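You operate a simulated robot arm through the tools that you are given. There is no shell and no other tool.

The job below is to be done with a simulated robot arm. You get a single attempt, and the scene is never put back.

Task
Move the grey mat's board into bay TWO and the blue board onto that mat.
Fine: cream deck off for the change, on again after, so that TWO lights.

Only the result counts: the job must be done as asked and must still hold three seconds after the hand-in. Knocking over, shifting, dropping, spilling or breaking anything else fails it.

Robot
A 7-joint arm with a two-finger parallel gripper, fixed in place. Base frame: the origin is at the foot of the arm, x ahead of it, y to its left, z up; the work surface is at about z = 0.8. Readings come in m, rad, newtons and seconds.
Its first joint turns from -2.601 to 2.601 rad. Payload 3.43 kg.
Tool frame: the origin (TCP) lies between the finger pads and is the grasp point; the fingertips stand 0.03 m ahead of it; z points along the fingers, y is the line along which they close. The gripper opens to 0.094 m. The fingers are 0.028 m wide and 0.01 m thick; the gripper's body (0.05 by 0.096 m) begins 0.055 m behind the TCP.
Orientation is that of the tool frame in the base frame, as a unit quaternion [w, x, y, z]. With the fingers straight down and closing along the base's y, the tool's x points along the base's -x, its y along +y and its z along -z.

Tools
- The arm moves only by the tool nudge_tool. Its argument "targets" is a list of rows, each an object (a shift or turn left out is 0, a gripper value left out holds the last) with "slide": the shift along the tool's x, y, z in m, a list of three; "angular": the turn, a rotation vector about the tool's x, y, z in rad, a list of three; "grip": the opening, from 0 (shut) to 1 (fully open). In form: [{"slide": [dx, dy, dz], "angular": [wx, wy, wz], "grip": grip}, ...]. A call has 1 to 20 rows; each row shifts and turns the commanded pose from where the row before left it, along the tool's axes as they then stand. A row lasts 0.2 s, in which the tool goes at most 0.05 m and 0.15 rad; a call with a longer step from one row to the next is refused whole, and so is a gripper value outside its range. Where a pose cannot be reached the arm comes as near as it can. A force on the tool above 40 N (or 10 N above the force at the start of the call, whichever is more), or a blocked arm, ends the call early, and 0.2 s more pass. Each finger travels about 0.045 m/s and halts on what it meets, pressing with about 34 N; the grip force reading is that of the motor and also rises with nothing between the fingers. The clock runs only during rows and for 0.2 s after the last one: add rows that do not move to give the fingers time. The reply holds the time, the measured pose of the TCP, the force on the tool along the base axes, the opening and the grip force, in the units named above and with some noise, with the torque about the TCP (base axes, N m) and any sound that the robot's microphone picked up.
- Cameras (640 x 400 px; columns grow to the right, rows downward): "scene" is fixed at [0.4064, -0.5151, 1.5484]; the picture's right is [-0.61, -0.79, 0.00], its down [-0.76, 0.58, -0.27] and it looks along [0.22, -0.17, -0.96] (base axes); focal length 267 px, centre (320, 200). "wrist" rides on the gripper at [0.076, 0.014, -0.102] in the tool frame; the picture's right is [-0.18, 0.98, 0.00], its down [-0.75, -0.14, -0.64] and it looks along [-0.63, -0.12, 0.77] (tool axes); focal length 243 px, centre (320, 200). There is no depth. A picture from a camera that has moved, and an enlarged one, comes with that camera's place and axes in the base frame and with its lens. The place of the scene camera against the robot may be out by one fixed shift of up to 0.025 m in any direction.
- grab_frame(camera): a new picture of that camera. The clock stands still meanwhile.
- close_up(camera, box): a new picture of the part [left, top, right, bottom] of that camera's present view, enlarged. The clock stands still meanwhile.
- close_job(): hands the job in; it is judged then, once.

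Nothing tells you positions but the pictures and the camera data. Unless the task says otherwise, let go and move clear before handing in.

The tools are called after "Request:" by a JSON object that holds its "fn" and its "kwargs". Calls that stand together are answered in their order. nudge_tool: Moves the arm, as the interface text tells. Its arguments: {"type":"object","properties":{"targets":{"type":"array","items":{"type":"object","properties":{"slide":{"type":"array","items":{"type":"number"}},"angular":{"type":"array","items":{"type":"number"}},"grip":{"type":"number"}}}}},"required":["targets"]} The other tools are called the same way: grab_frame (camera) takes a picture; close_up (camera, box) takes an enlarged picture of a part of a camera's view; close_job () hands the job in.

At the start:

```text
clock: 0.0
tcp_pos: [0.5119, -0.6448, 1.1242]
ee_rot: [0.0, 0.001, 1.0, 0.0]
ft_force: [0.3, -0.1, 0.3]
moment: [0.0, 0.02, 0.01]
width: 0.0938
grip_force: 0.0
```

scene: 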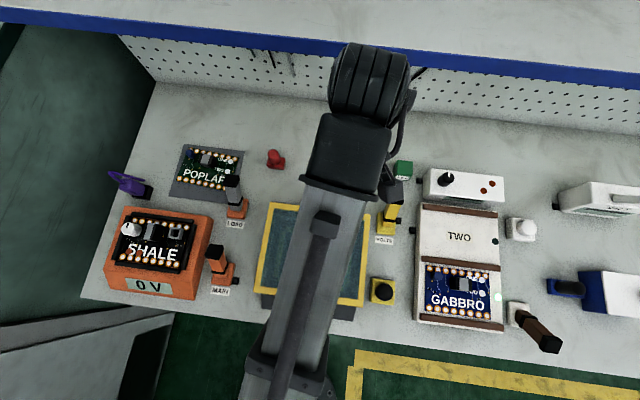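
wrist: 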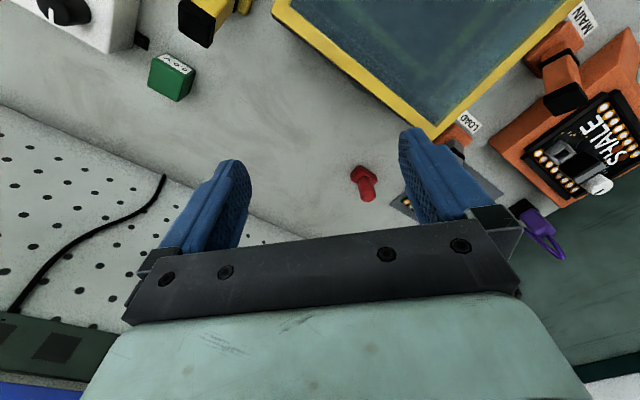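

I see an orange deck with board SHALE, a grey mat with POPLAR, and a cream deck with bay TWO (empty?) and blue board GABBRO in the lower bay, plus several switches. I'll look closer before moving.

Request:
{"fn": "close_up", "kwargs": {"camera": "scene", "box": [380, 140, 580, 365]}}

Request:
{"fn": "close_up", "kwargs": {"camera": "scene", "box": [90, 130, 290, 320]}}

Request:
{"fn": "close_up", "kwargs": {"camera": "scene", "box": [480, 160, 640, 360]}}

Request:
{"fn": "close_up", "kwargs": {"camera": "wrist", "box": [0, 0, 320, 200]}}

Request:
{"fn": "close_up", "kwargs": {"camera": "wrist", "box": [320, 0, 640, 260]}}

```text
1.78 times, centred on (480, 252) of scene
camera zoom: at [0.4064, -0.5151, 1.5484], right [-0.61, -0.79, 0.0], down [-0.76, 0.58, -0.27], along [0.22, -0.17, -0.96], focal length 475 px, centre (36, 107)
```

zoom: 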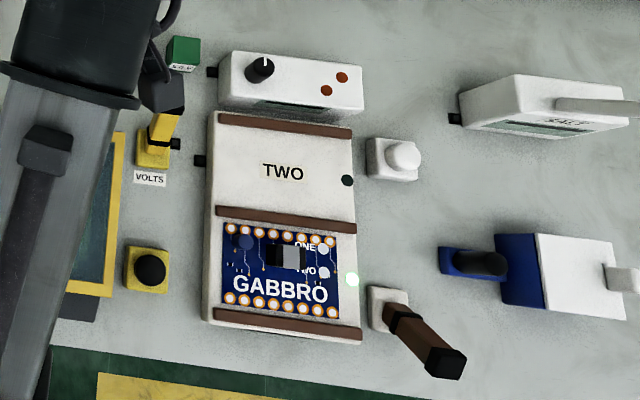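

```text
2.11 times, centred on (190, 225) of scene
camera zoom: at [0.4064, -0.5151, 1.5484], right [-0.61, -0.79, 0.0], down [-0.76, 0.58, -0.27], along [0.22, -0.17, -0.96], focal length 562 px, centre (594, 147)
```

zoom: 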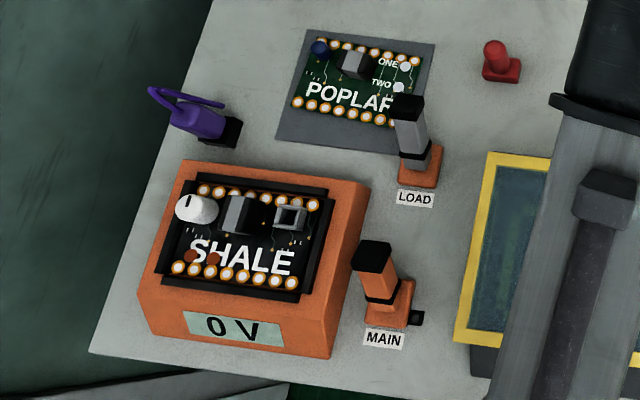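

```text
2.00 times, centred on (560, 260) of scene
camera zoom: at [0.4064, -0.5151, 1.5484], right [-0.61, -0.79, 0.0], down [-0.76, 0.58, -0.27], along [0.22, -0.17, -0.96], focal length 534 px, centre (-160, 80)
```

zoom: 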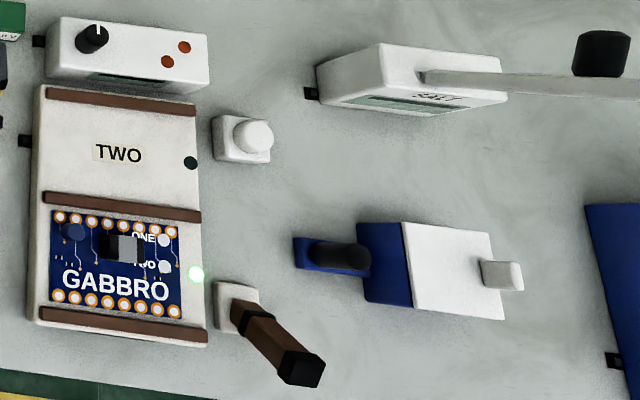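

```text
2.00 times, centred on (160, 100) of wrist
camera zoom: at [0.4363, -0.6312, 1.2262], right [0.18, 0.98, 0.0], down [0.75, -0.14, 0.64], along [0.63, -0.12, -0.77], focal length 485 px, centre (640, 400)
```

zoom: 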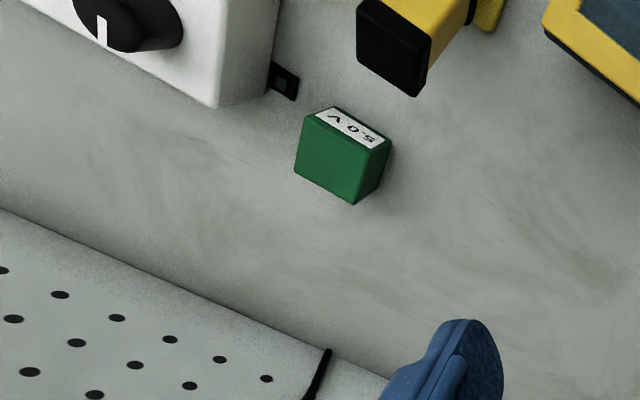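

```text
1.54 times, centred on (480, 130) of wrist
camera zoom: at [0.4363, -0.6312, 1.2262], right [0.18, 0.98, 0.0], down [0.75, -0.14, 0.64], along [0.63, -0.12, -0.77], focal length 373 px, centre (74, 308)
```

zoom: 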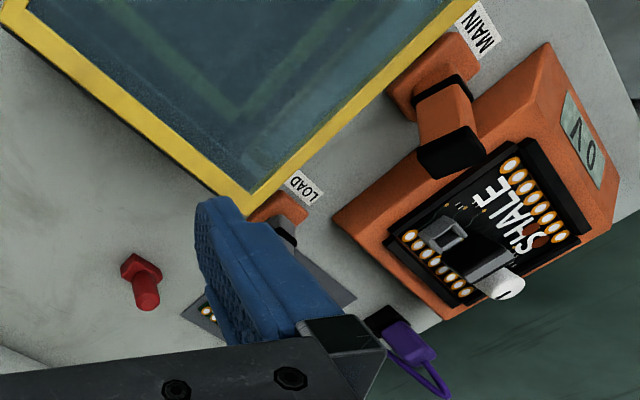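

The boards look about 0.17 m wide with a small raised block on each, likely the part to grip. I'll move over the cream deck at height for a closer look with the wrist camera.

Request:
{"fn": "nudge_tool", "kwargs": {"targets": [{"slide": [0.0371, -0.0231, 0.003]}, {"slide": [0.0371, -0.0231, 0.003]}, {"slide": [0.0371, -0.0231, 0.003]}, {"slide": [0.0371, -0.0231, 0.003]}, {"slide": [0.0371, -0.0231, 0.003]}, {"slide": [0.0371, -0.0231, 0.003]}, {"slide": [0.0371, -0.0231, 0.003]}, {"slide": [0.0371, -0.0231, 0.003]}, {"angular": [0, 0, 0.131]}, {"angular": [0, 0, 0.131]}, {"angular": [0, 0, 0.131]}, {"angular": [0, 0, 0.131]}, {"angular": [0, 0, 0.131]}, {"angular": [0, 0, 0.131]}]}}

Request:
{"fn": "grab_frame", "kwargs": {"camera": "wrist"}}

Request:
{"fn": "grab_frame", "kwargs": {"camera": "scene"}}

```text
clock: 3.0
tcp_pos: [0.215, -0.827, 1.1003]
ee_rot: [0.0, 0.385, 0.923, 0.0]
ft_force: [-0.1, -0.2, 0.3]
moment: [-0.02, -0.03, 0.0]
width: 0.0941
grip_force: 0.0
```

```text
taken
camera wrist: at [0.1719, -0.7653, 1.2022], right [0.83, 0.56, 0.0], down [0.43, -0.63, 0.64], along [0.36, -0.53, -0.77], focal length 243 px, centre (320, 200)
```

wrist: 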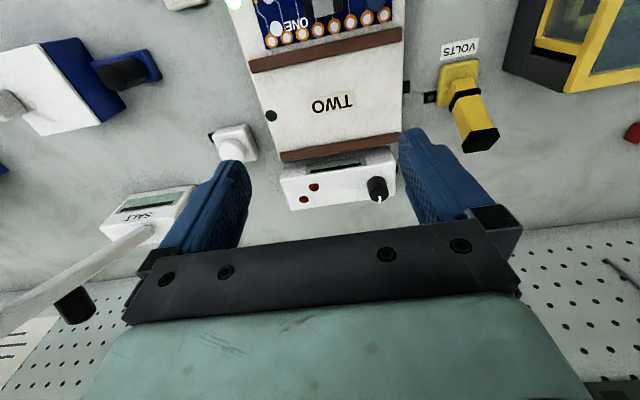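

```text
taken
```

scene: 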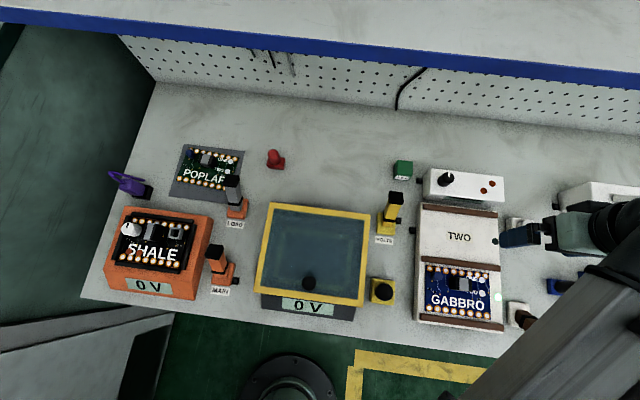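

Wrist view shows the cream deck with bay TWO empty. I'll shift towards the brown lever and cream button on the deck's right side to inspect them.

Request:
{"fn": "nudge_tool", "kwargs": {"targets": [{"slide": [0.0294, -0.0351, 0.0]}, {"slide": [0.0294, -0.0351, 0.0]}, {"slide": [0.0294, -0.0351, 0.0]}, {"slide": [0.0294, -0.0351, 0.0]}, {"slide": [0.0294, -0.0351, 0.0]}, {}]}}

Request:
{"fn": "grab_frame", "kwargs": {"camera": "wrist"}}

Request:
{"fn": "close_up", "kwargs": {"camera": "wrist", "box": [220, 0, 480, 160]}}

```text
clock: 4.4
tcp_pos: [-0.0113, -0.8479, 1.0981]
ee_rot: [0.0, 0.384, 0.923, 0.0]
ft_force: [0.5, -0.5, 0.7]
moment: [0.02, -0.01, 0.0]
width: 0.0939
grip_force: 0.1
```

```text
taken
camera wrist: at [-0.0541, -0.785, 1.2005], right [0.83, 0.56, 0.0], down [0.43, -0.63, 0.64], along [0.36, -0.53, -0.77], focal length 243 px, centre (320, 200)
```

wrist: 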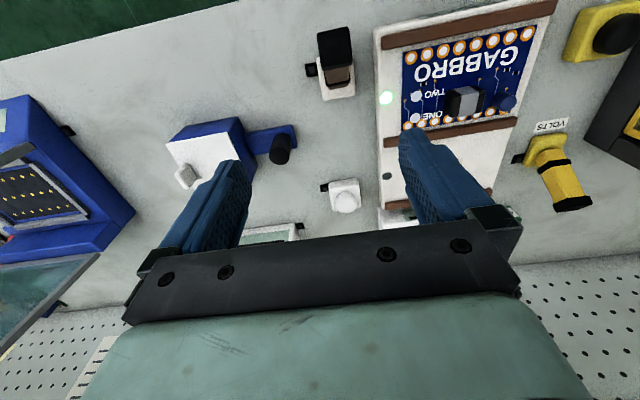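

```text
2.46 times, centred on (350, 80) of wrist
camera zoom: at [-0.0541, -0.785, 1.2005], right [0.83, 0.56, 0.0], down [0.43, -0.63, 0.64], along [0.36, -0.53, -0.77], focal length 597 px, centre (246, 495)
```

zoom: 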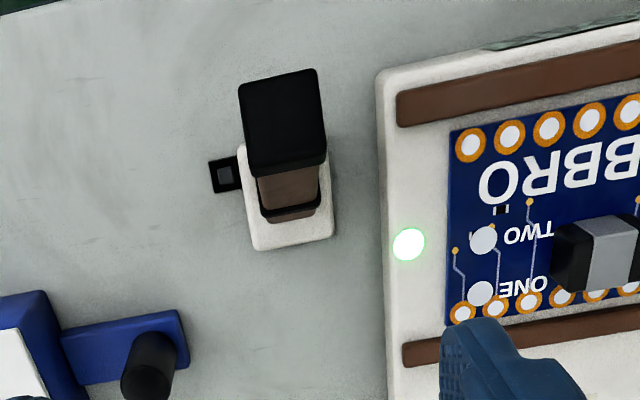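

The brown lever on a cream base stands by bay ONE and leans towards the robot (lamp ONE is lit), with a cream push button near bay TWO. I'll look at the blue board and its grip block from above next.

Request:
{"fn": "nudge_tool", "kwargs": {"targets": [{"slide": [-0.0131, 0.0338, 0.01]}, {"slide": [-0.0131, 0.0338, 0.01]}, {"slide": [-0.0131, 0.0338, 0.01]}, {"slide": [-0.0131, 0.0338, 0.01]}, {"slide": [-0.0131, 0.0338, 0.01]}, {}]}}

Request:
{"fn": "grab_frame", "kwargs": {"camera": "wrist"}}

Request:
{"fn": "close_up", "kwargs": {"camera": "wrist", "box": [190, 0, 450, 170]}}

```text
clock: 5.8
tcp_pos: [0.154, -0.7745, 1.0488]
ee_rot: [0.0, 0.383, 0.924, -0.001]
ft_force: [0.2, -0.2, -0.5]
moment: [-0.01, 0.02, 0.02]
width: 0.0939
grip_force: 0.1
```

```text
taken
camera wrist: at [0.1109, -0.7122, 1.1507], right [0.83, 0.56, 0.0], down [0.43, -0.63, 0.64], along [0.36, -0.53, -0.77], focal length 243 px, centre (320, 200)
```

wrist: 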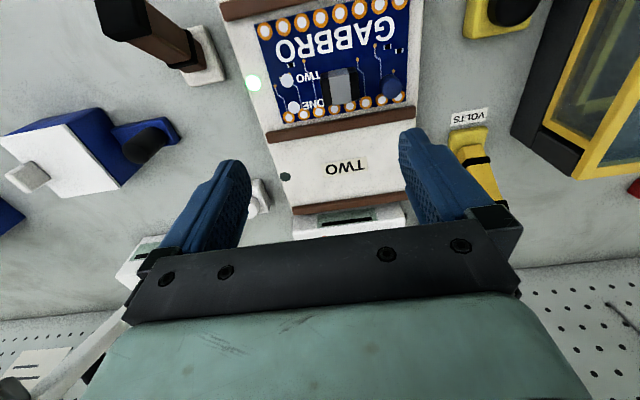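

```text
2.35 times, centred on (320, 85) of wrist
camera zoom: at [0.1109, -0.7122, 1.1507], right [0.83, 0.56, 0.0], down [0.43, -0.63, 0.64], along [0.36, -0.53, -0.77], focal length 571 px, centre (320, 471)
```

zoom: 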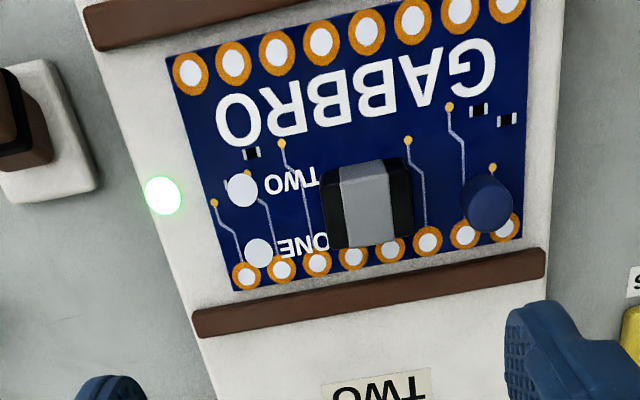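

The blue board sits in bay ONE with a black-sided grey block to grip at about (0.18, -0.77). Now I'll get a nearer look at the brown lever, about (0.02, -0.85), before throwing it.

Request:
{"fn": "nudge_tool", "kwargs": {"targets": [{"slide": [0.0245, -0.0371, 0.0122]}, {"slide": [0.0245, -0.0371, 0.0122]}, {"slide": [0.0245, -0.0371, 0.0122]}, {"slide": [0.0245, -0.0371, 0.0122]}, {}]}}

Request:
{"fn": "grab_frame", "kwargs": {"camera": "wrist"}}

Request:
{"fn": "close_up", "kwargs": {"camera": "wrist", "box": [220, 0, 430, 140]}}

Request:
{"fn": "close_up", "kwargs": {"camera": "scene", "box": [390, 150, 550, 350]}}

```text
clock: 7.0
tcp_pos: [-0.0209, -0.8089, 1.0024]
ee_rot: [-0.001, 0.384, 0.924, 0.0]
ft_force: [1.3, 0.0, 0.0]
moment: [-0.01, 0.01, -0.03]
width: 0.0941
grip_force: 0.1
```

```text
taken
camera wrist: at [-0.0638, -0.7471, 1.1036], right [0.83, 0.56, 0.0], down [0.43, -0.63, 0.64], along [0.36, -0.53, -0.77], focal length 243 px, centre (320, 200)
```

wrist: 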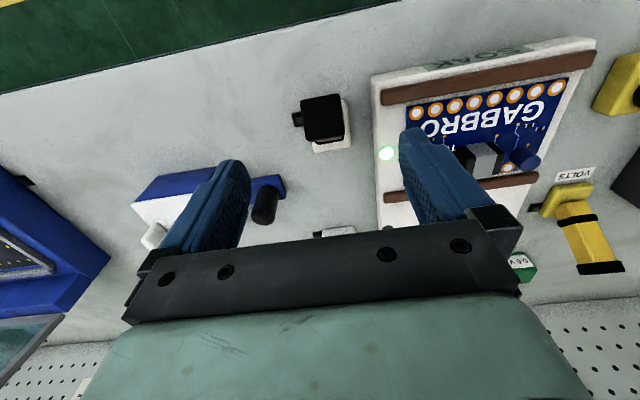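

```text
2.86 times, centred on (325, 70) of wrist
camera zoom: at [-0.0638, -0.7471, 1.1036], right [0.83, 0.56, 0.0], down [0.43, -0.63, 0.64], along [0.36, -0.53, -0.77], focal length 693 px, centre (306, 571)
```

zoom: 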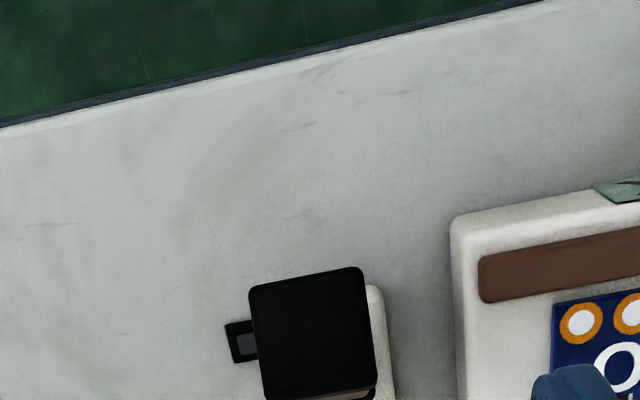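

```text
2.00 times, centred on (470, 250) of scene
camera zoom: at [0.4064, -0.5151, 1.5484], right [-0.61, -0.79, 0.0], down [-0.76, 0.58, -0.27], along [0.22, -0.17, -0.96], focal length 534 px, centre (20, 100)
```

zoom: 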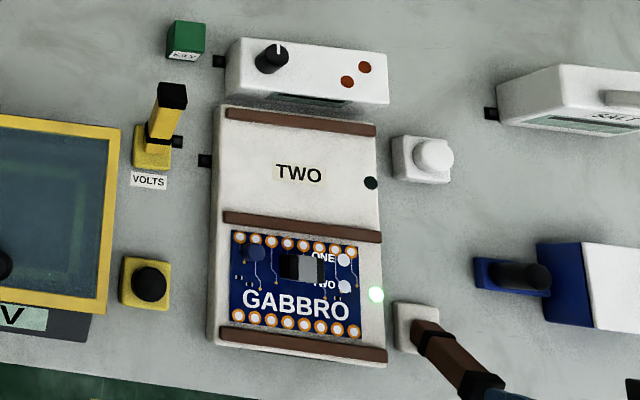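

There is text on the front of the cream deck; I'll enlarge it from this view.

Request:
{"fn": "close_up", "kwargs": {"camera": "wrist", "box": [370, 20, 620, 110]}}

Request:
{"fn": "close_up", "kwargs": {"camera": "scene", "box": [400, 150, 520, 200]}}

Request:
{"fn": "close_up", "kwargs": {"camera": "scene", "box": [230, 180, 420, 330]}}

```text
2.56 times, centred on (495, 65) of wrist
camera zoom: at [-0.0638, -0.7471, 1.1036], right [0.83, 0.56, 0.0], down [0.43, -0.63, 0.64], along [0.36, -0.53, -0.77], focal length 621 px, centre (-128, 546)
```

zoom: 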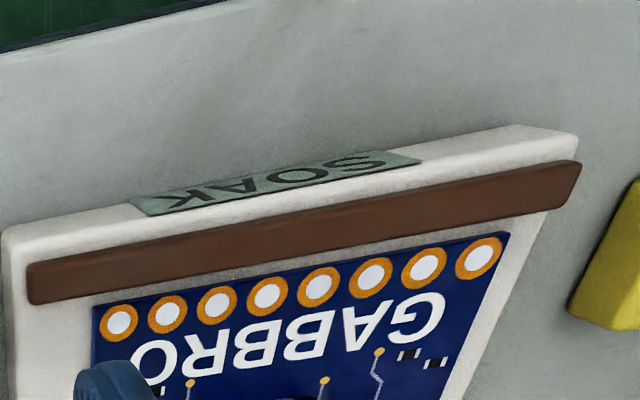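

```text
5.33 times, centred on (460, 175) of scene
camera zoom: at [0.4064, -0.5151, 1.5484], right [-0.61, -0.79, 0.0], down [-0.76, 0.58, -0.27], along [0.22, -0.17, -0.96], focal length 1424 px, centre (-427, 333)
```

zoom: 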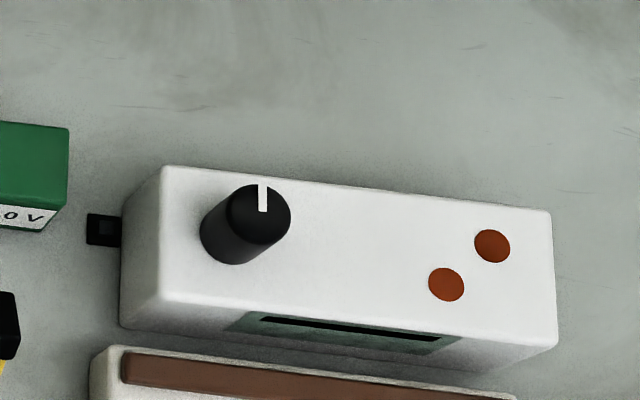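

```text
2.67 times, centred on (325, 255) of scene
camera zoom: at [0.4064, -0.5151, 1.5484], right [-0.61, -0.79, 0.0], down [-0.76, 0.58, -0.27], along [0.22, -0.17, -0.96], focal length 712 px, centre (307, 53)
```

zoom: 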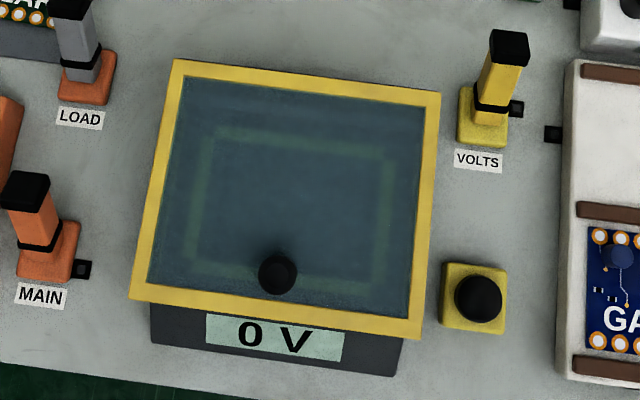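

The cream deck's display reads SOAK, and the lever tip is at about (-0.018, -0.811, 0.90), leaning towards the robot. I'll close the fingers, go down in front of it, and then push it back.

Request:
{"fn": "nudge_tool", "kwargs": {"targets": [{"slide": [0.027, 0.0006, 0.0], "grip": 0.0}, {"slide": [0.027, 0.0006, 0.0]}, {}, {}, {}, {}, {"slide": [0, 0, 0.0375]}, {"slide": [0, 0, 0.0375]}, {"slide": [0, 0, 0.0375]}, {}]}}

Request:
{"fn": "grab_frame", "kwargs": {"camera": "wrist"}}

Request:
{"fn": "close_up", "kwargs": {"camera": "scene", "box": [440, 220, 640, 400]}}

```text
clock: 9.2
tcp_pos: [-0.0578, -0.7724, 0.8914]
ee_rot: [0.0, 0.383, 0.924, 0.0]
ft_force: [0.4, -0.6, 0.1]
moment: [0.01, 0.01, 0.05]
width: 0.0
grip_force: 33.0
```

```text
taken
camera wrist: at [-0.1014, -0.7106, 0.9924], right [0.83, 0.56, 0.0], down [0.43, -0.63, 0.64], along [0.36, -0.53, -0.77], focal length 243 px, centre (320, 200)
```

wrist: 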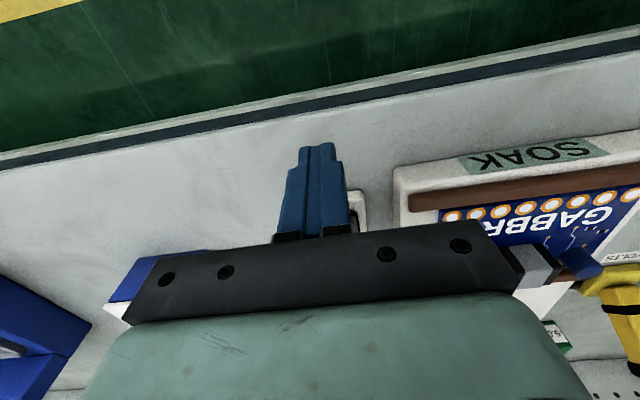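

```text
2.22 times, centred on (540, 310) of scene
camera zoom: at [0.4064, -0.5151, 1.5484], right [-0.61, -0.79, 0.0], down [-0.76, 0.58, -0.27], along [0.22, -0.17, -0.96], focal length 594 px, centre (-169, -44)
```

zoom: 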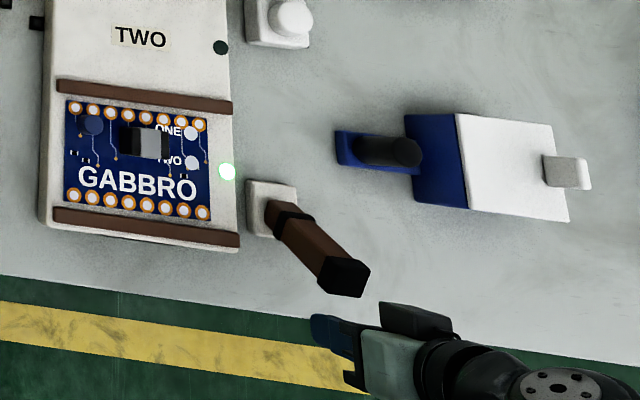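

The closed fingers are in front of the lever and in line with it. I'll now push it back, away from the robot, in small steps.

Request:
{"fn": "nudge_tool", "kwargs": {"targets": [{"slide": [-0.015, 0, 0]}, {"slide": [-0.015, 0, 0]}, {"slide": [-0.015, 0, 0]}, {"slide": [-0.015, 0, 0]}, {"slide": [-0.015, 0, 0]}, {"slide": [-0.015, 0, 0]}, {"slide": [-0.01, 0, 0]}, {}]}}

Request:
{"fn": "close_up", "kwargs": {"camera": "scene", "box": [400, 180, 600, 380]}}

Request:
{"fn": "grab_frame", "kwargs": {"camera": "wrist"}}

```text
clock: 11.0
tcp_pos: [0.0123, -0.8413, 0.8891]
ee_rot: [0.0, 0.383, 0.924, 0.0]
ft_force: [-3.0, 3.6, 4.0]
moment: [0.04, 0.1, 0.0]
width: 0.0
grip_force: 33.2
```

```text
2.00 times, centred on (500, 280) of scene
camera zoom: at [0.4064, -0.5151, 1.5484], right [-0.61, -0.79, 0.0], down [-0.76, 0.58, -0.27], along [0.22, -0.17, -0.96], focal length 534 px, centre (-40, 40)
```

zoom: 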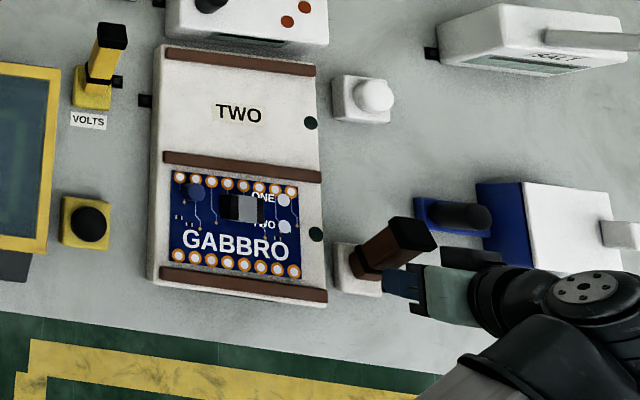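

```text
taken
camera wrist: at [-0.0313, -0.7794, 0.9915], right [0.83, 0.56, 0.0], down [0.43, -0.63, 0.64], along [0.36, -0.53, -0.77], focal length 243 px, centre (320, 200)
```

wrist: 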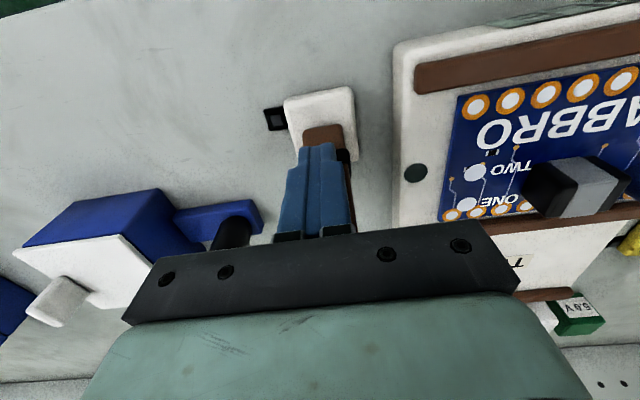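

The lamp at ONE is now out and the lever leans back, so the deck is off. I'll withdraw, rise, and travel to view the grey mat and its board.

Request:
{"fn": "nudge_tool", "kwargs": {"targets": [{"slide": [0.025, 0, 0]}, {"slide": [0.025, 0, 0]}, {"slide": [0, 0, -0.05]}, {"slide": [0, 0, -0.05]}, {"slide": [0, 0, -0.05]}, {"slide": [0, 0, -0.05]}, {}]}}

Request:
{"fn": "nudge_tool", "kwargs": {"targets": [{"slide": [-0.01362, 0.04613, 0.0], "grip": 1.0}, {"slide": [-0.01362, 0.04613, 0.0]}, {"slide": [-0.01362, 0.04613, 0.0]}, {"slide": [-0.01362, 0.04613, 0.0]}, {"slide": [-0.01362, 0.04613, 0.0]}, {"slide": [-0.01362, 0.04613, 0.0]}, {"slide": [-0.01362, 0.04613, 0.0]}, {"slide": [-0.01362, 0.04613, 0.0]}, {"slide": [-0.01362, 0.04613, 0.0]}, {"slide": [-0.01362, 0.04613, 0.0]}, {"slide": [-0.01362, 0.04613, 0.0]}, {"slide": [-0.01362, 0.04613, 0.0]}, {"slide": [-0.01362, 0.04613, 0.0]}, {"slide": [-0.01362, 0.04613, 0.0]}, {"slide": [-0.01362, 0.04613, 0.0]}, {"slide": [-0.01362, 0.04613, 0.0]}, {"slide": [-0.01362, 0.04613, 0.0]}, {"slide": [-0.01362, 0.04613, 0.0]}, {"slide": [-0.01362, 0.04613, 0.0]}, {}]}}

Request:
{"fn": "grab_frame", "kwargs": {"camera": "wrist"}}

Request:
{"fn": "grab_frame", "kwargs": {"camera": "scene"}}

Request:
{"fn": "close_up", "kwargs": {"camera": "scene", "box": [390, 150, 590, 350]}}

```text
clock: 12.6
tcp_pos: [-0.024, -0.8058, 1.0895]
ee_rot: [0.0, 0.383, 0.924, 0.0]
ft_force: [-0.4, 0.1, 0.0]
moment: [0.01, 0.03, -0.01]
width: 0.0002
grip_force: 32.5
```

```text
clock: 16.8
tcp_pos: [0.7783, -0.3748, 1.0883]
ee_rot: [0.0, 0.384, 0.923, 0.0]
ft_force: [0.0, -0.8, -0.7]
moment: [-0.02, -0.01, -0.02]
width: 0.0939
grip_force: 0.1
```

```text
taken
camera wrist: at [0.7352, -0.3112, 1.1899], right [0.83, 0.56, 0.0], down [0.43, -0.63, 0.64], along [0.36, -0.53, -0.77], focal length 243 px, centre (320, 200)
```

wrist: 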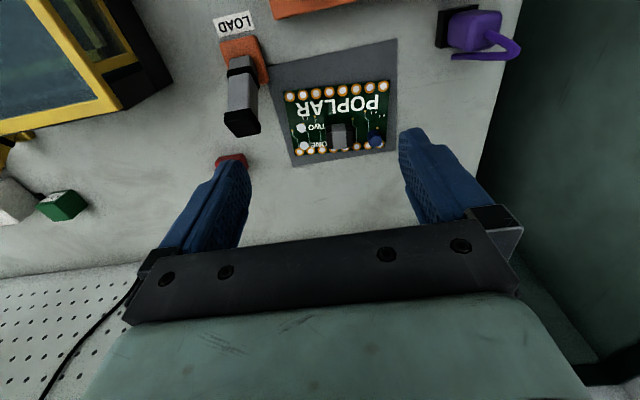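

```text
taken
```

scene: 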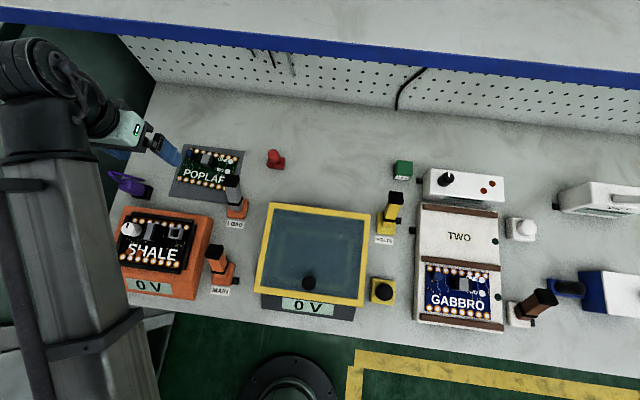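

```text
2.00 times, centred on (490, 250) of scene
camera zoom: at [0.4064, -0.5151, 1.5484], right [-0.61, -0.79, 0.0], down [-0.76, 0.58, -0.27], along [0.22, -0.17, -0.96], focal length 534 px, centre (-20, 100)
```

zoom: 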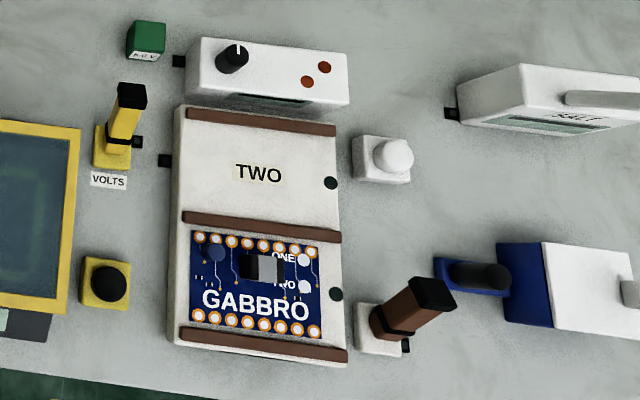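

The deck is off with lamp ONE dark, and the green POPLAR board lies on the grey mat with its block near (0.85, -0.43). I'll come lower over it for precise positions.

Request:
{"fn": "nudge_tool", "kwargs": {"targets": [{"slide": [-0.0205, 0.004, 0.036]}, {"slide": [-0.0205, 0.004, 0.036]}, {"slide": [-0.0205, 0.004, 0.036]}, {}]}}

Request:
{"fn": "grab_frame", "kwargs": {"camera": "wrist"}}

Request:
{"fn": "close_up", "kwargs": {"camera": "wrist", "box": [210, 0, 450, 150]}}

```text
clock: 17.8
tcp_pos: [0.8327, -0.4082, 0.9803]
ee_rot: [0.001, 0.383, 0.924, 0.0]
ft_force: [0.3, -0.7, -0.2]
moment: [0.04, 0.0, 0.01]
width: 0.094
grip_force: 0.0
```

```text
taken
camera wrist: at [0.7888, -0.3466, 1.0815], right [0.83, 0.56, 0.0], down [0.43, -0.63, 0.64], along [0.36, -0.53, -0.77], focal length 243 px, centre (320, 200)
```

wrist: 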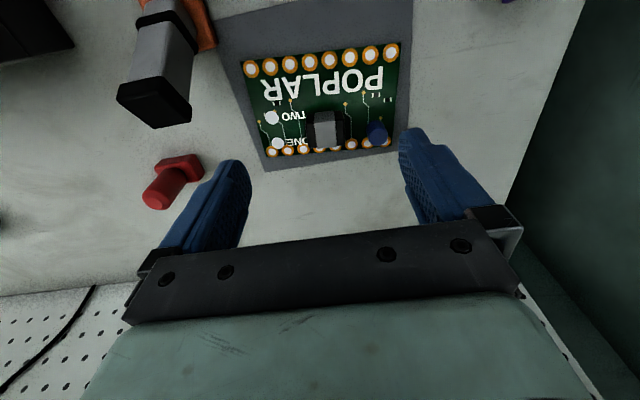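

```text
2.67 times, centred on (330, 75) of wrist
camera zoom: at [0.7888, -0.3466, 1.0815], right [0.83, 0.56, 0.0], down [0.43, -0.63, 0.64], along [0.36, -0.53, -0.77], focal length 647 px, centre (293, 533)
```

zoom: 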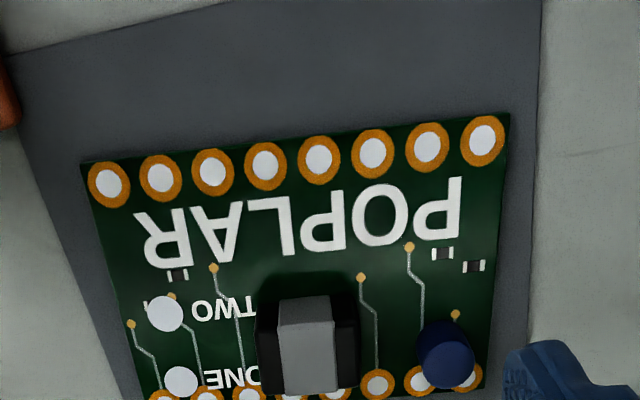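

POPLAR lies turned about 4.5° on the mat, and its block is nearly below the gripper. I'll turn the tool to match, centre over the block, part-open the fingers and look again from lower.

Request:
{"fn": "nudge_tool", "kwargs": {"targets": [{"angular": [0, 0, 0.0785], "grip": 0.75}, {"slide": [-0.0269, 0.0017, 0.0]}, {"slide": [0, 0, 0.03]}, {"slide": [0, 0, 0.03]}, {}]}}

Request:
{"fn": "grab_frame", "kwargs": {"camera": "wrist"}}

Request:
{"fn": "close_up", "kwargs": {"camera": "wrist", "box": [200, 60, 440, 210]}}

```text
clock: 19.0
tcp_pos: [0.8514, -0.427, 0.9215]
ee_rot: [0.0, 0.419, 0.908, 0.0]
ft_force: [-0.1, 0.3, 0.4]
moment: [-0.04, 0.0, -0.01]
width: 0.0706
grip_force: 0.1
```

```text
taken
camera wrist: at [0.8133, -0.3615, 1.0233], right [0.87, 0.5, 0.0], down [0.38, -0.67, 0.64], along [0.32, -0.56, -0.77], focal length 243 px, centre (320, 200)
```

wrist: 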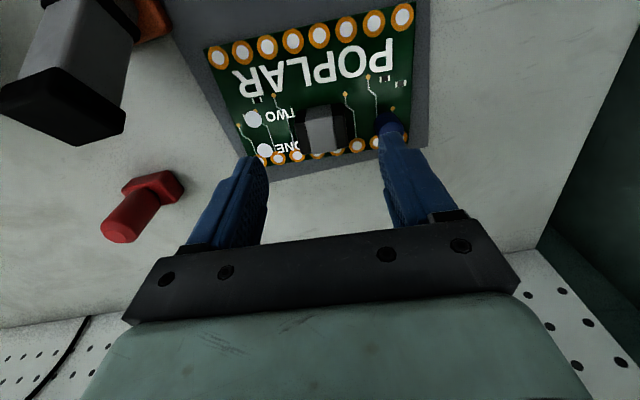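

```text
2.67 times, centred on (320, 135) of wrist
camera zoom: at [0.8133, -0.3615, 1.0233], right [0.87, 0.5, 0.0], down [0.38, -0.67, 0.64], along [0.32, -0.56, -0.77], focal length 647 px, centre (320, 373)
```

zoom: 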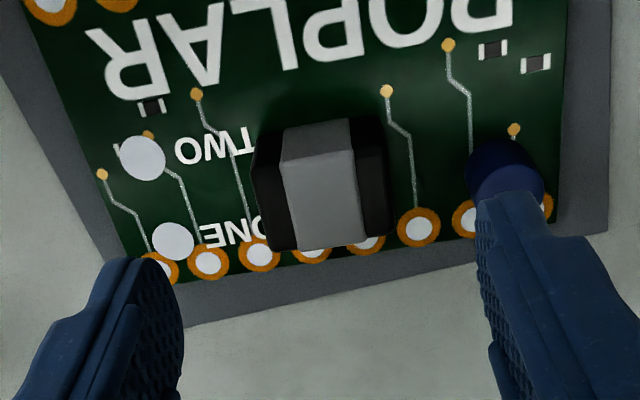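

The block is about 0.040 m wide, its top near z 0.842, and the board's surface near 0.815. I'll shift to centre on it and go down to just above it to check.

Request:
{"fn": "nudge_tool", "kwargs": {"targets": [{"slide": [-0.0083, -0.0003, 0.0], "angular": [0, 0, -0.006], "grip": 0.6}, {"slide": [0, 0, 0.02]}, {"slide": [0, 0, 0.0195]}, {}, {}]}}

Request:
{"fn": "grab_frame", "kwargs": {"camera": "wrist"}}

Request:
{"fn": "close_up", "kwargs": {"camera": "wrist", "box": [200, 60, 440, 210]}}

Request:
{"fn": "close_up", "kwargs": {"camera": "scene", "box": [90, 110, 290, 270]}}

```text
clock: 20.2
tcp_pos: [0.8561, -0.4339, 0.8839]
ee_rot: [0.0, 0.417, 0.909, 0.001]
ft_force: [0.7, 0.7, 0.5]
moment: [0.03, 0.01, -0.01]
width: 0.0565
grip_force: 0.0
```

```text
taken
camera wrist: at [0.8173, -0.3684, 0.9855], right [0.86, 0.5, 0.0], down [0.38, -0.66, 0.64], along [0.32, -0.56, -0.77], focal length 243 px, centre (320, 200)
```

wrist: 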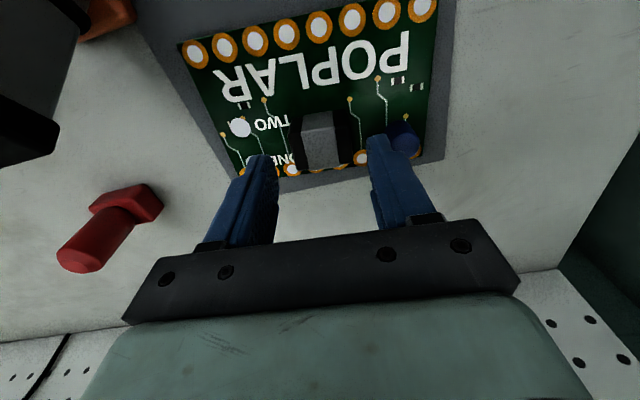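

```text
2.67 times, centred on (320, 135) of wrist
camera zoom: at [0.8173, -0.3684, 0.9855], right [0.86, 0.5, 0.0], down [0.38, -0.66, 0.64], along [0.32, -0.56, -0.77], focal length 647 px, centre (320, 373)
```

zoom: 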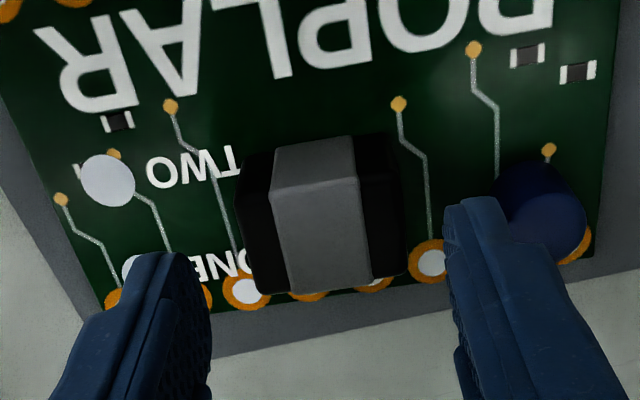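

```text
2.50 times, centred on (190, 190) of scene
camera zoom: at [0.4064, -0.5151, 1.5484], right [-0.61, -0.79, 0.0], down [-0.76, 0.58, -0.27], along [0.22, -0.17, -0.96], focal length 668 px, centre (645, 225)
```

zoom: 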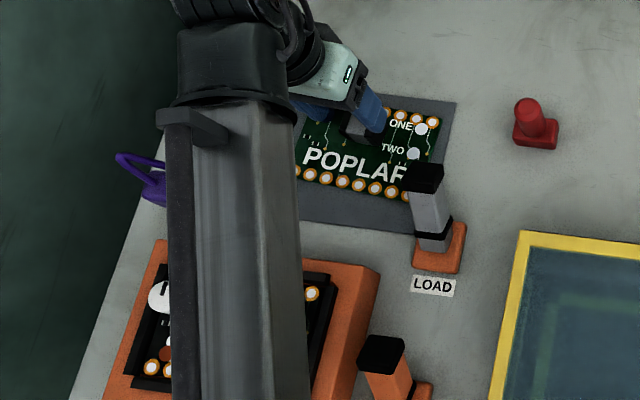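

The fingers straddle the block well, with tips about 0.854 and the block's top about 0.84. I'll go down 35 mm and close on it.

Request:
{"fn": "nudge_tool", "kwargs": {"targets": [{"slide": [-0.001, 0.0005, 0.012]}, {"slide": [0, 0, 0.012]}, {"slide": [0, 0, 0.011]}, {}, {}]}}

Request:
{"fn": "close_up", "kwargs": {"camera": "wrist", "box": [200, 60, 440, 210]}}

```text
clock: 21.4
tcp_pos: [0.8565, -0.4351, 0.8465]
ee_rot: [0.0, 0.417, 0.909, 0.0]
ft_force: [0.2, 0.1, -0.2]
moment: [-0.03, -0.01, 0.01]
width: 0.0564
grip_force: 0.0
```

```text
2.67 times, centred on (320, 135) of wrist
camera zoom: at [0.8184, -0.3689, 0.9485], right [0.86, 0.5, 0.0], down [0.38, -0.66, 0.64], along [0.32, -0.56, -0.77], focal length 647 px, centre (320, 373)
```

zoom: 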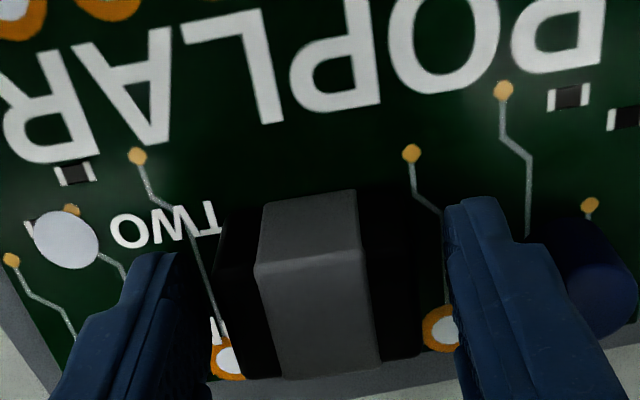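

The fingers are on each side of the block with no contact force. Closing now.

Request:
{"fn": "nudge_tool", "kwargs": {"targets": [{"grip": 0.0}, {}, {}, {}, {}]}}

Request:
{"fn": "close_up", "kwargs": {"camera": "wrist", "box": [200, 60, 440, 210]}}

```text
clock: 22.6
tcp_pos: [0.8565, -0.4352, 0.8462]
ee_rot: [0.0, 0.417, 0.909, 0.0]
ft_force: [0.5, -0.4, -0.2]
moment: [-0.01, 0.01, -0.02]
width: 0.041
grip_force: 33.4
```

```text
2.67 times, centred on (320, 135) of wrist
camera zoom: at [0.8184, -0.3689, 0.9486], right [0.86, 0.5, 0.0], down [0.38, -0.66, 0.64], along [0.32, -0.56, -0.77], focal length 647 px, centre (320, 373)
```

zoom: 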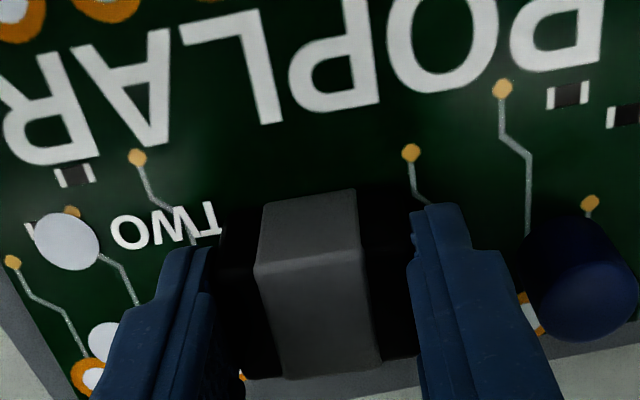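

The block is held (width 0.041). I'll lift straight up, checking the hold.

Request:
{"fn": "nudge_tool", "kwargs": {"targets": [{"slide": [0, 0, -0.01]}, {"slide": [0, 0, -0.02]}, {"slide": [0, 0, -0.03]}, {"slide": [0, 0, -0.03]}, {"slide": [0, 0, -0.04]}, {"slide": [0, 0, -0.04]}, {"slide": [0, 0, -0.04]}, {"slide": [0, 0, -0.04]}, {}]}}

Request:
{"fn": "grab_frame", "kwargs": {"camera": "wrist"}}

Request:
{"fn": "grab_frame", "kwargs": {"camera": "scene"}}

```text
clock: 24.6
tcp_pos: [0.8578, -0.4324, 1.0969]
ee_rot: [-0.001, 0.417, 0.909, 0.0]
ft_force: [0.3, -1.1, -0.9]
moment: [-0.02, -0.04, -0.01]
width: 0.0409
grip_force: 34.2
```

```text
taken
camera wrist: at [0.8185, -0.3668, 1.1985], right [0.86, 0.5, 0.0], down [0.38, -0.66, 0.64], along [0.32, -0.56, -0.77], focal length 243 px, centre (320, 200)
```

wrist: 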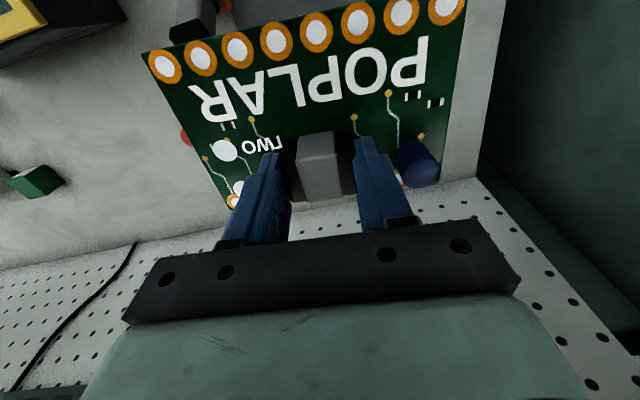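

```text
taken
```

scene: 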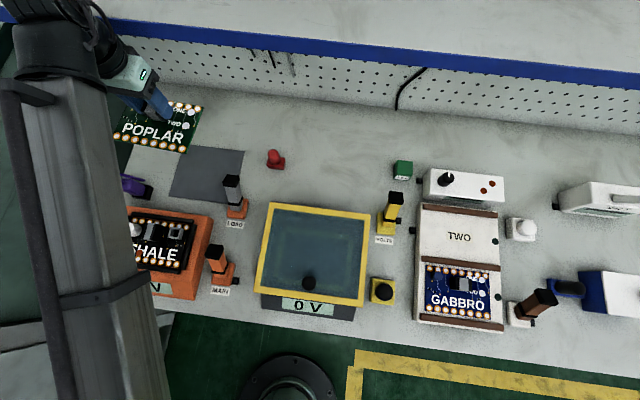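

POPLAR is held level and clear of everything. I'll turn it square to the deck and carry it at height to above bay TWO, near (0.275, -0.868).

Request:
{"fn": "nudge_tool", "kwargs": {"targets": [{"angular": [0, 0, -0.0817]}, {"slide": [0.00204, -0.0135, 0.0]}, {"slide": [0.00477, -0.0315, 0.0]}, {"slide": [0.00681, -0.04499, 0.0]}, {"slide": [0.00681, -0.04499, 0.0]}, {"slide": [0.00681, -0.04499, 0.0]}, {"slide": [0.00681, -0.04499, 0.0]}, {"slide": [0.00681, -0.04499, 0.0]}, {"slide": [0.00681, -0.04499, 0.0]}, {"slide": [0.00681, -0.04499, 0.0]}, {"slide": [0.00681, -0.04499, 0.0]}, {"slide": [0.00681, -0.04499, 0.0]}, {"slide": [0.00681, -0.04499, 0.0]}, {"slide": [0.00681, -0.04499, 0.0]}, {"slide": [0.00681, -0.04499, 0.0]}, {"slide": [0.00681, -0.04499, 0.0]}, {"slide": [0.00681, -0.04499, 0.0]}, {"slide": [0.00477, -0.0315, 0.0]}, {"slide": [0.00204, -0.0135, 0.0]}, {}]}}

Request:
{"fn": "grab_frame", "kwargs": {"camera": "wrist"}}

Request:
{"fn": "grab_frame", "kwargs": {"camera": "scene"}}

```text
clock: 28.8
tcp_pos: [0.2716, -0.869, 1.0943]
ee_rot: [0.0, 0.379, 0.925, 0.0]
ft_force: [-0.2, 0.2, -1.2]
moment: [-0.01, 0.02, 0.01]
width: 0.0413
grip_force: 34.5
```

```text
taken
camera wrist: at [0.2288, -0.8068, 1.1963], right [0.82, 0.57, 0.0], down [0.44, -0.63, 0.64], along [0.37, -0.53, -0.77], focal length 243 px, centre (320, 200)
```

wrist: 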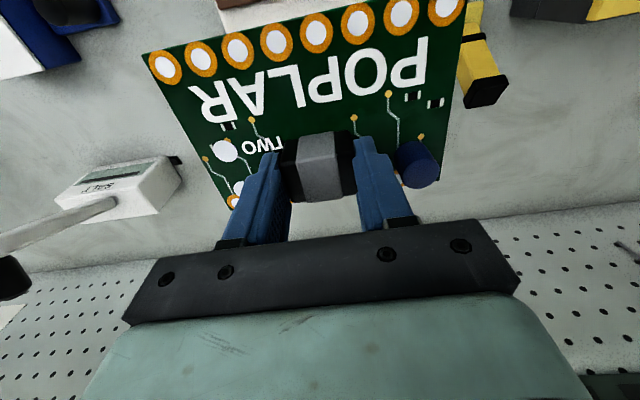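

```text
taken
```

scene: 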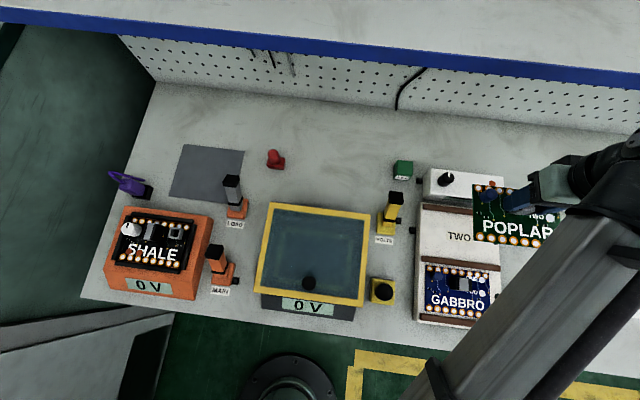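

POPLAR hangs over bay TWO. I'll correct a few millimetres and lower it to just above the deck, then check alignment.

Request:
{"fn": "nudge_tool", "kwargs": {"targets": [{"slide": [-0.0015, 0.0034, 0.03]}, {"slide": [0, 0, 0.04]}, {"slide": [0, 0, 0.04]}, {"slide": [0, 0, 0.03]}, {"slide": [0, 0, 0.02]}, {}]}}

Request:
{"fn": "close_up", "kwargs": {"camera": "scene", "box": [390, 150, 590, 350]}}

Request:
{"fn": "grab_frame", "kwargs": {"camera": "wrist"}}

```text
clock: 30.2
tcp_pos: [0.2785, -0.8682, 0.9379]
ee_rot: [0.0, 0.379, 0.926, -0.001]
ft_force: [0.1, 0.2, -0.8]
moment: [-0.02, -0.01, 0.01]
width: 0.0412
grip_force: 34.4
```

```text
2.00 times, centred on (490, 250) of scene
camera zoom: at [0.4064, -0.5151, 1.5484], right [-0.61, -0.79, 0.0], down [-0.76, 0.58, -0.27], along [0.22, -0.17, -0.96], focal length 534 px, centre (-20, 100)
```

zoom: 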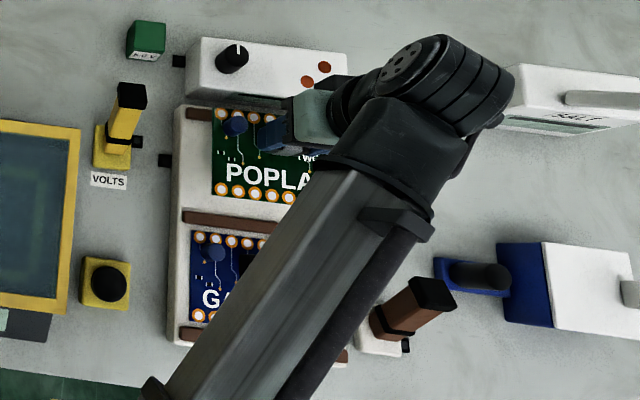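

```text
taken
camera wrist: at [0.2337, -0.8058, 1.0392], right [0.82, 0.57, 0.0], down [0.44, -0.63, 0.64], along [0.37, -0.53, -0.77], focal length 243 px, centre (320, 200)
```

wrist: 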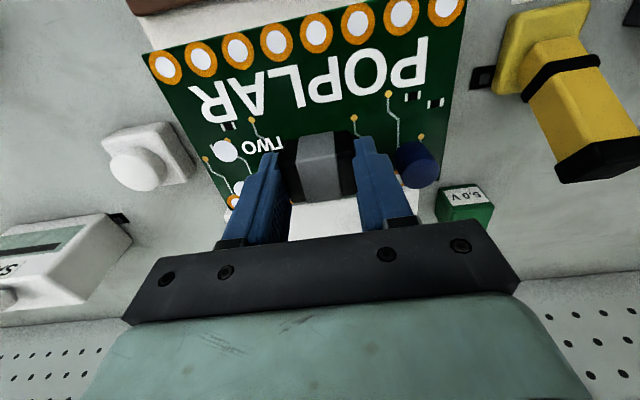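

POPLAR hangs about 5 cm above bay TWO. I'll take finer views to check alignment with the rails.

Request:
{"fn": "close_up", "kwargs": {"camera": "scene", "box": [405, 190, 485, 240]}}

Request:
{"fn": "close_up", "kwargs": {"camera": "scene", "box": [405, 250, 505, 340]}}

Request:
{"fn": "close_up", "kwargs": {"camera": "wrist", "box": [120, 0, 500, 240]}}

```text
8.00 times, centred on (445, 215) of scene
camera zoom: at [0.4064, -0.5151, 1.5484], right [-0.61, -0.79, 0.0], down [-0.76, 0.58, -0.27], along [0.22, -0.17, -0.96], focal length 2137 px, centre (-680, 80)
```

zoom: 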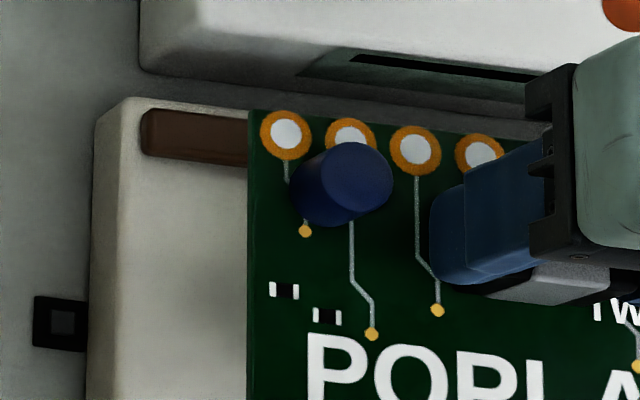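

```text
4.44 times, centred on (455, 295) of scene
camera zoom: at [0.4064, -0.5151, 1.5484], right [-0.61, -0.79, 0.0], down [-0.76, 0.58, -0.27], along [0.22, -0.17, -0.96], focal length 1187 px, centre (-280, -222)
```

zoom: 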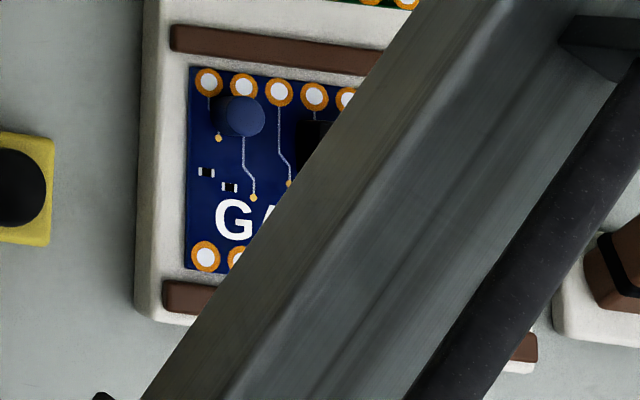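

```text
1.67 times, centred on (310, 120) of wrist
camera zoom: at [0.2337, -0.8058, 1.0392], right [0.82, 0.57, 0.0], down [0.44, -0.63, 0.64], along [0.37, -0.53, -0.77], focal length 404 px, centre (337, 333)
```

zoom: 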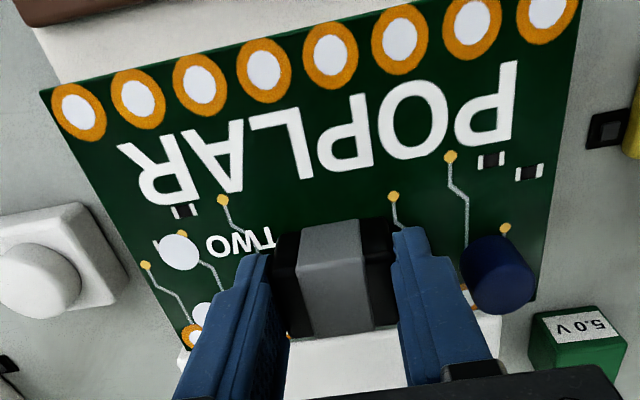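

POPLAR looks about 4 mm too far back and 4 mm too far left for the bay, so I'll correct that and lower to about 2 cm above the deck.

Request:
{"fn": "nudge_tool", "kwargs": {"targets": [{"slide": [0.0042, -0.004, 0.01]}, {"slide": [0, 0, 0.015]}, {"slide": [0, 0, 0.015]}, {}]}}

Request:
{"fn": "close_up", "kwargs": {"camera": "scene", "box": [405, 190, 485, 240]}}

Request:
{"fn": "close_up", "kwargs": {"camera": "scene", "box": [400, 180, 520, 280]}}

Request:
{"fn": "close_up", "kwargs": {"camera": "wrist", "box": [120, 0, 500, 240]}}

```text
clock: 31.2
tcp_pos: [0.2714, -0.8683, 0.8982]
ee_rot: [0.0, 0.379, 0.925, 0.0]
ft_force: [-0.5, 0.4, -0.6]
moment: [-0.03, -0.01, 0.0]
width: 0.0411
grip_force: 34.2
```

```text
8.00 times, centred on (445, 215) of scene
camera zoom: at [0.4064, -0.5151, 1.5484], right [-0.61, -0.79, 0.0], down [-0.76, 0.58, -0.27], along [0.22, -0.17, -0.96], focal length 2137 px, centre (-680, 80)
```

zoom: 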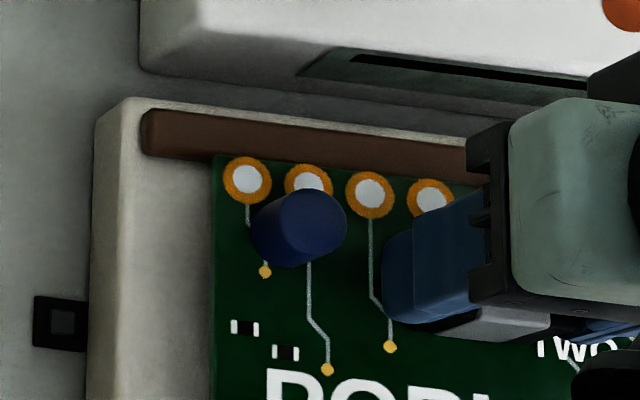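

```text
4.00 times, centred on (460, 230) of scene
camera zoom: at [0.4064, -0.5151, 1.5484], right [-0.61, -0.79, 0.0], down [-0.76, 0.58, -0.27], along [0.22, -0.17, -0.96], focal length 1068 px, centre (-240, 80)
```

zoom: 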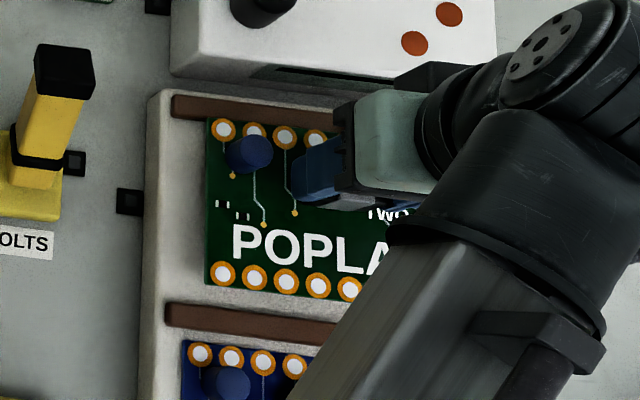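

```text
1.67 times, centred on (310, 120) of wrist
camera zoom: at [0.2272, -0.8062, 0.999], right [0.82, 0.57, 0.0], down [0.44, -0.63, 0.64], along [0.37, -0.53, -0.77], focal length 404 px, centre (337, 333)
```

zoom: 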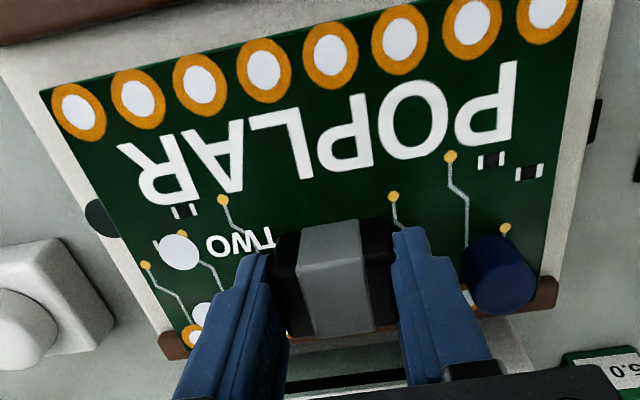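

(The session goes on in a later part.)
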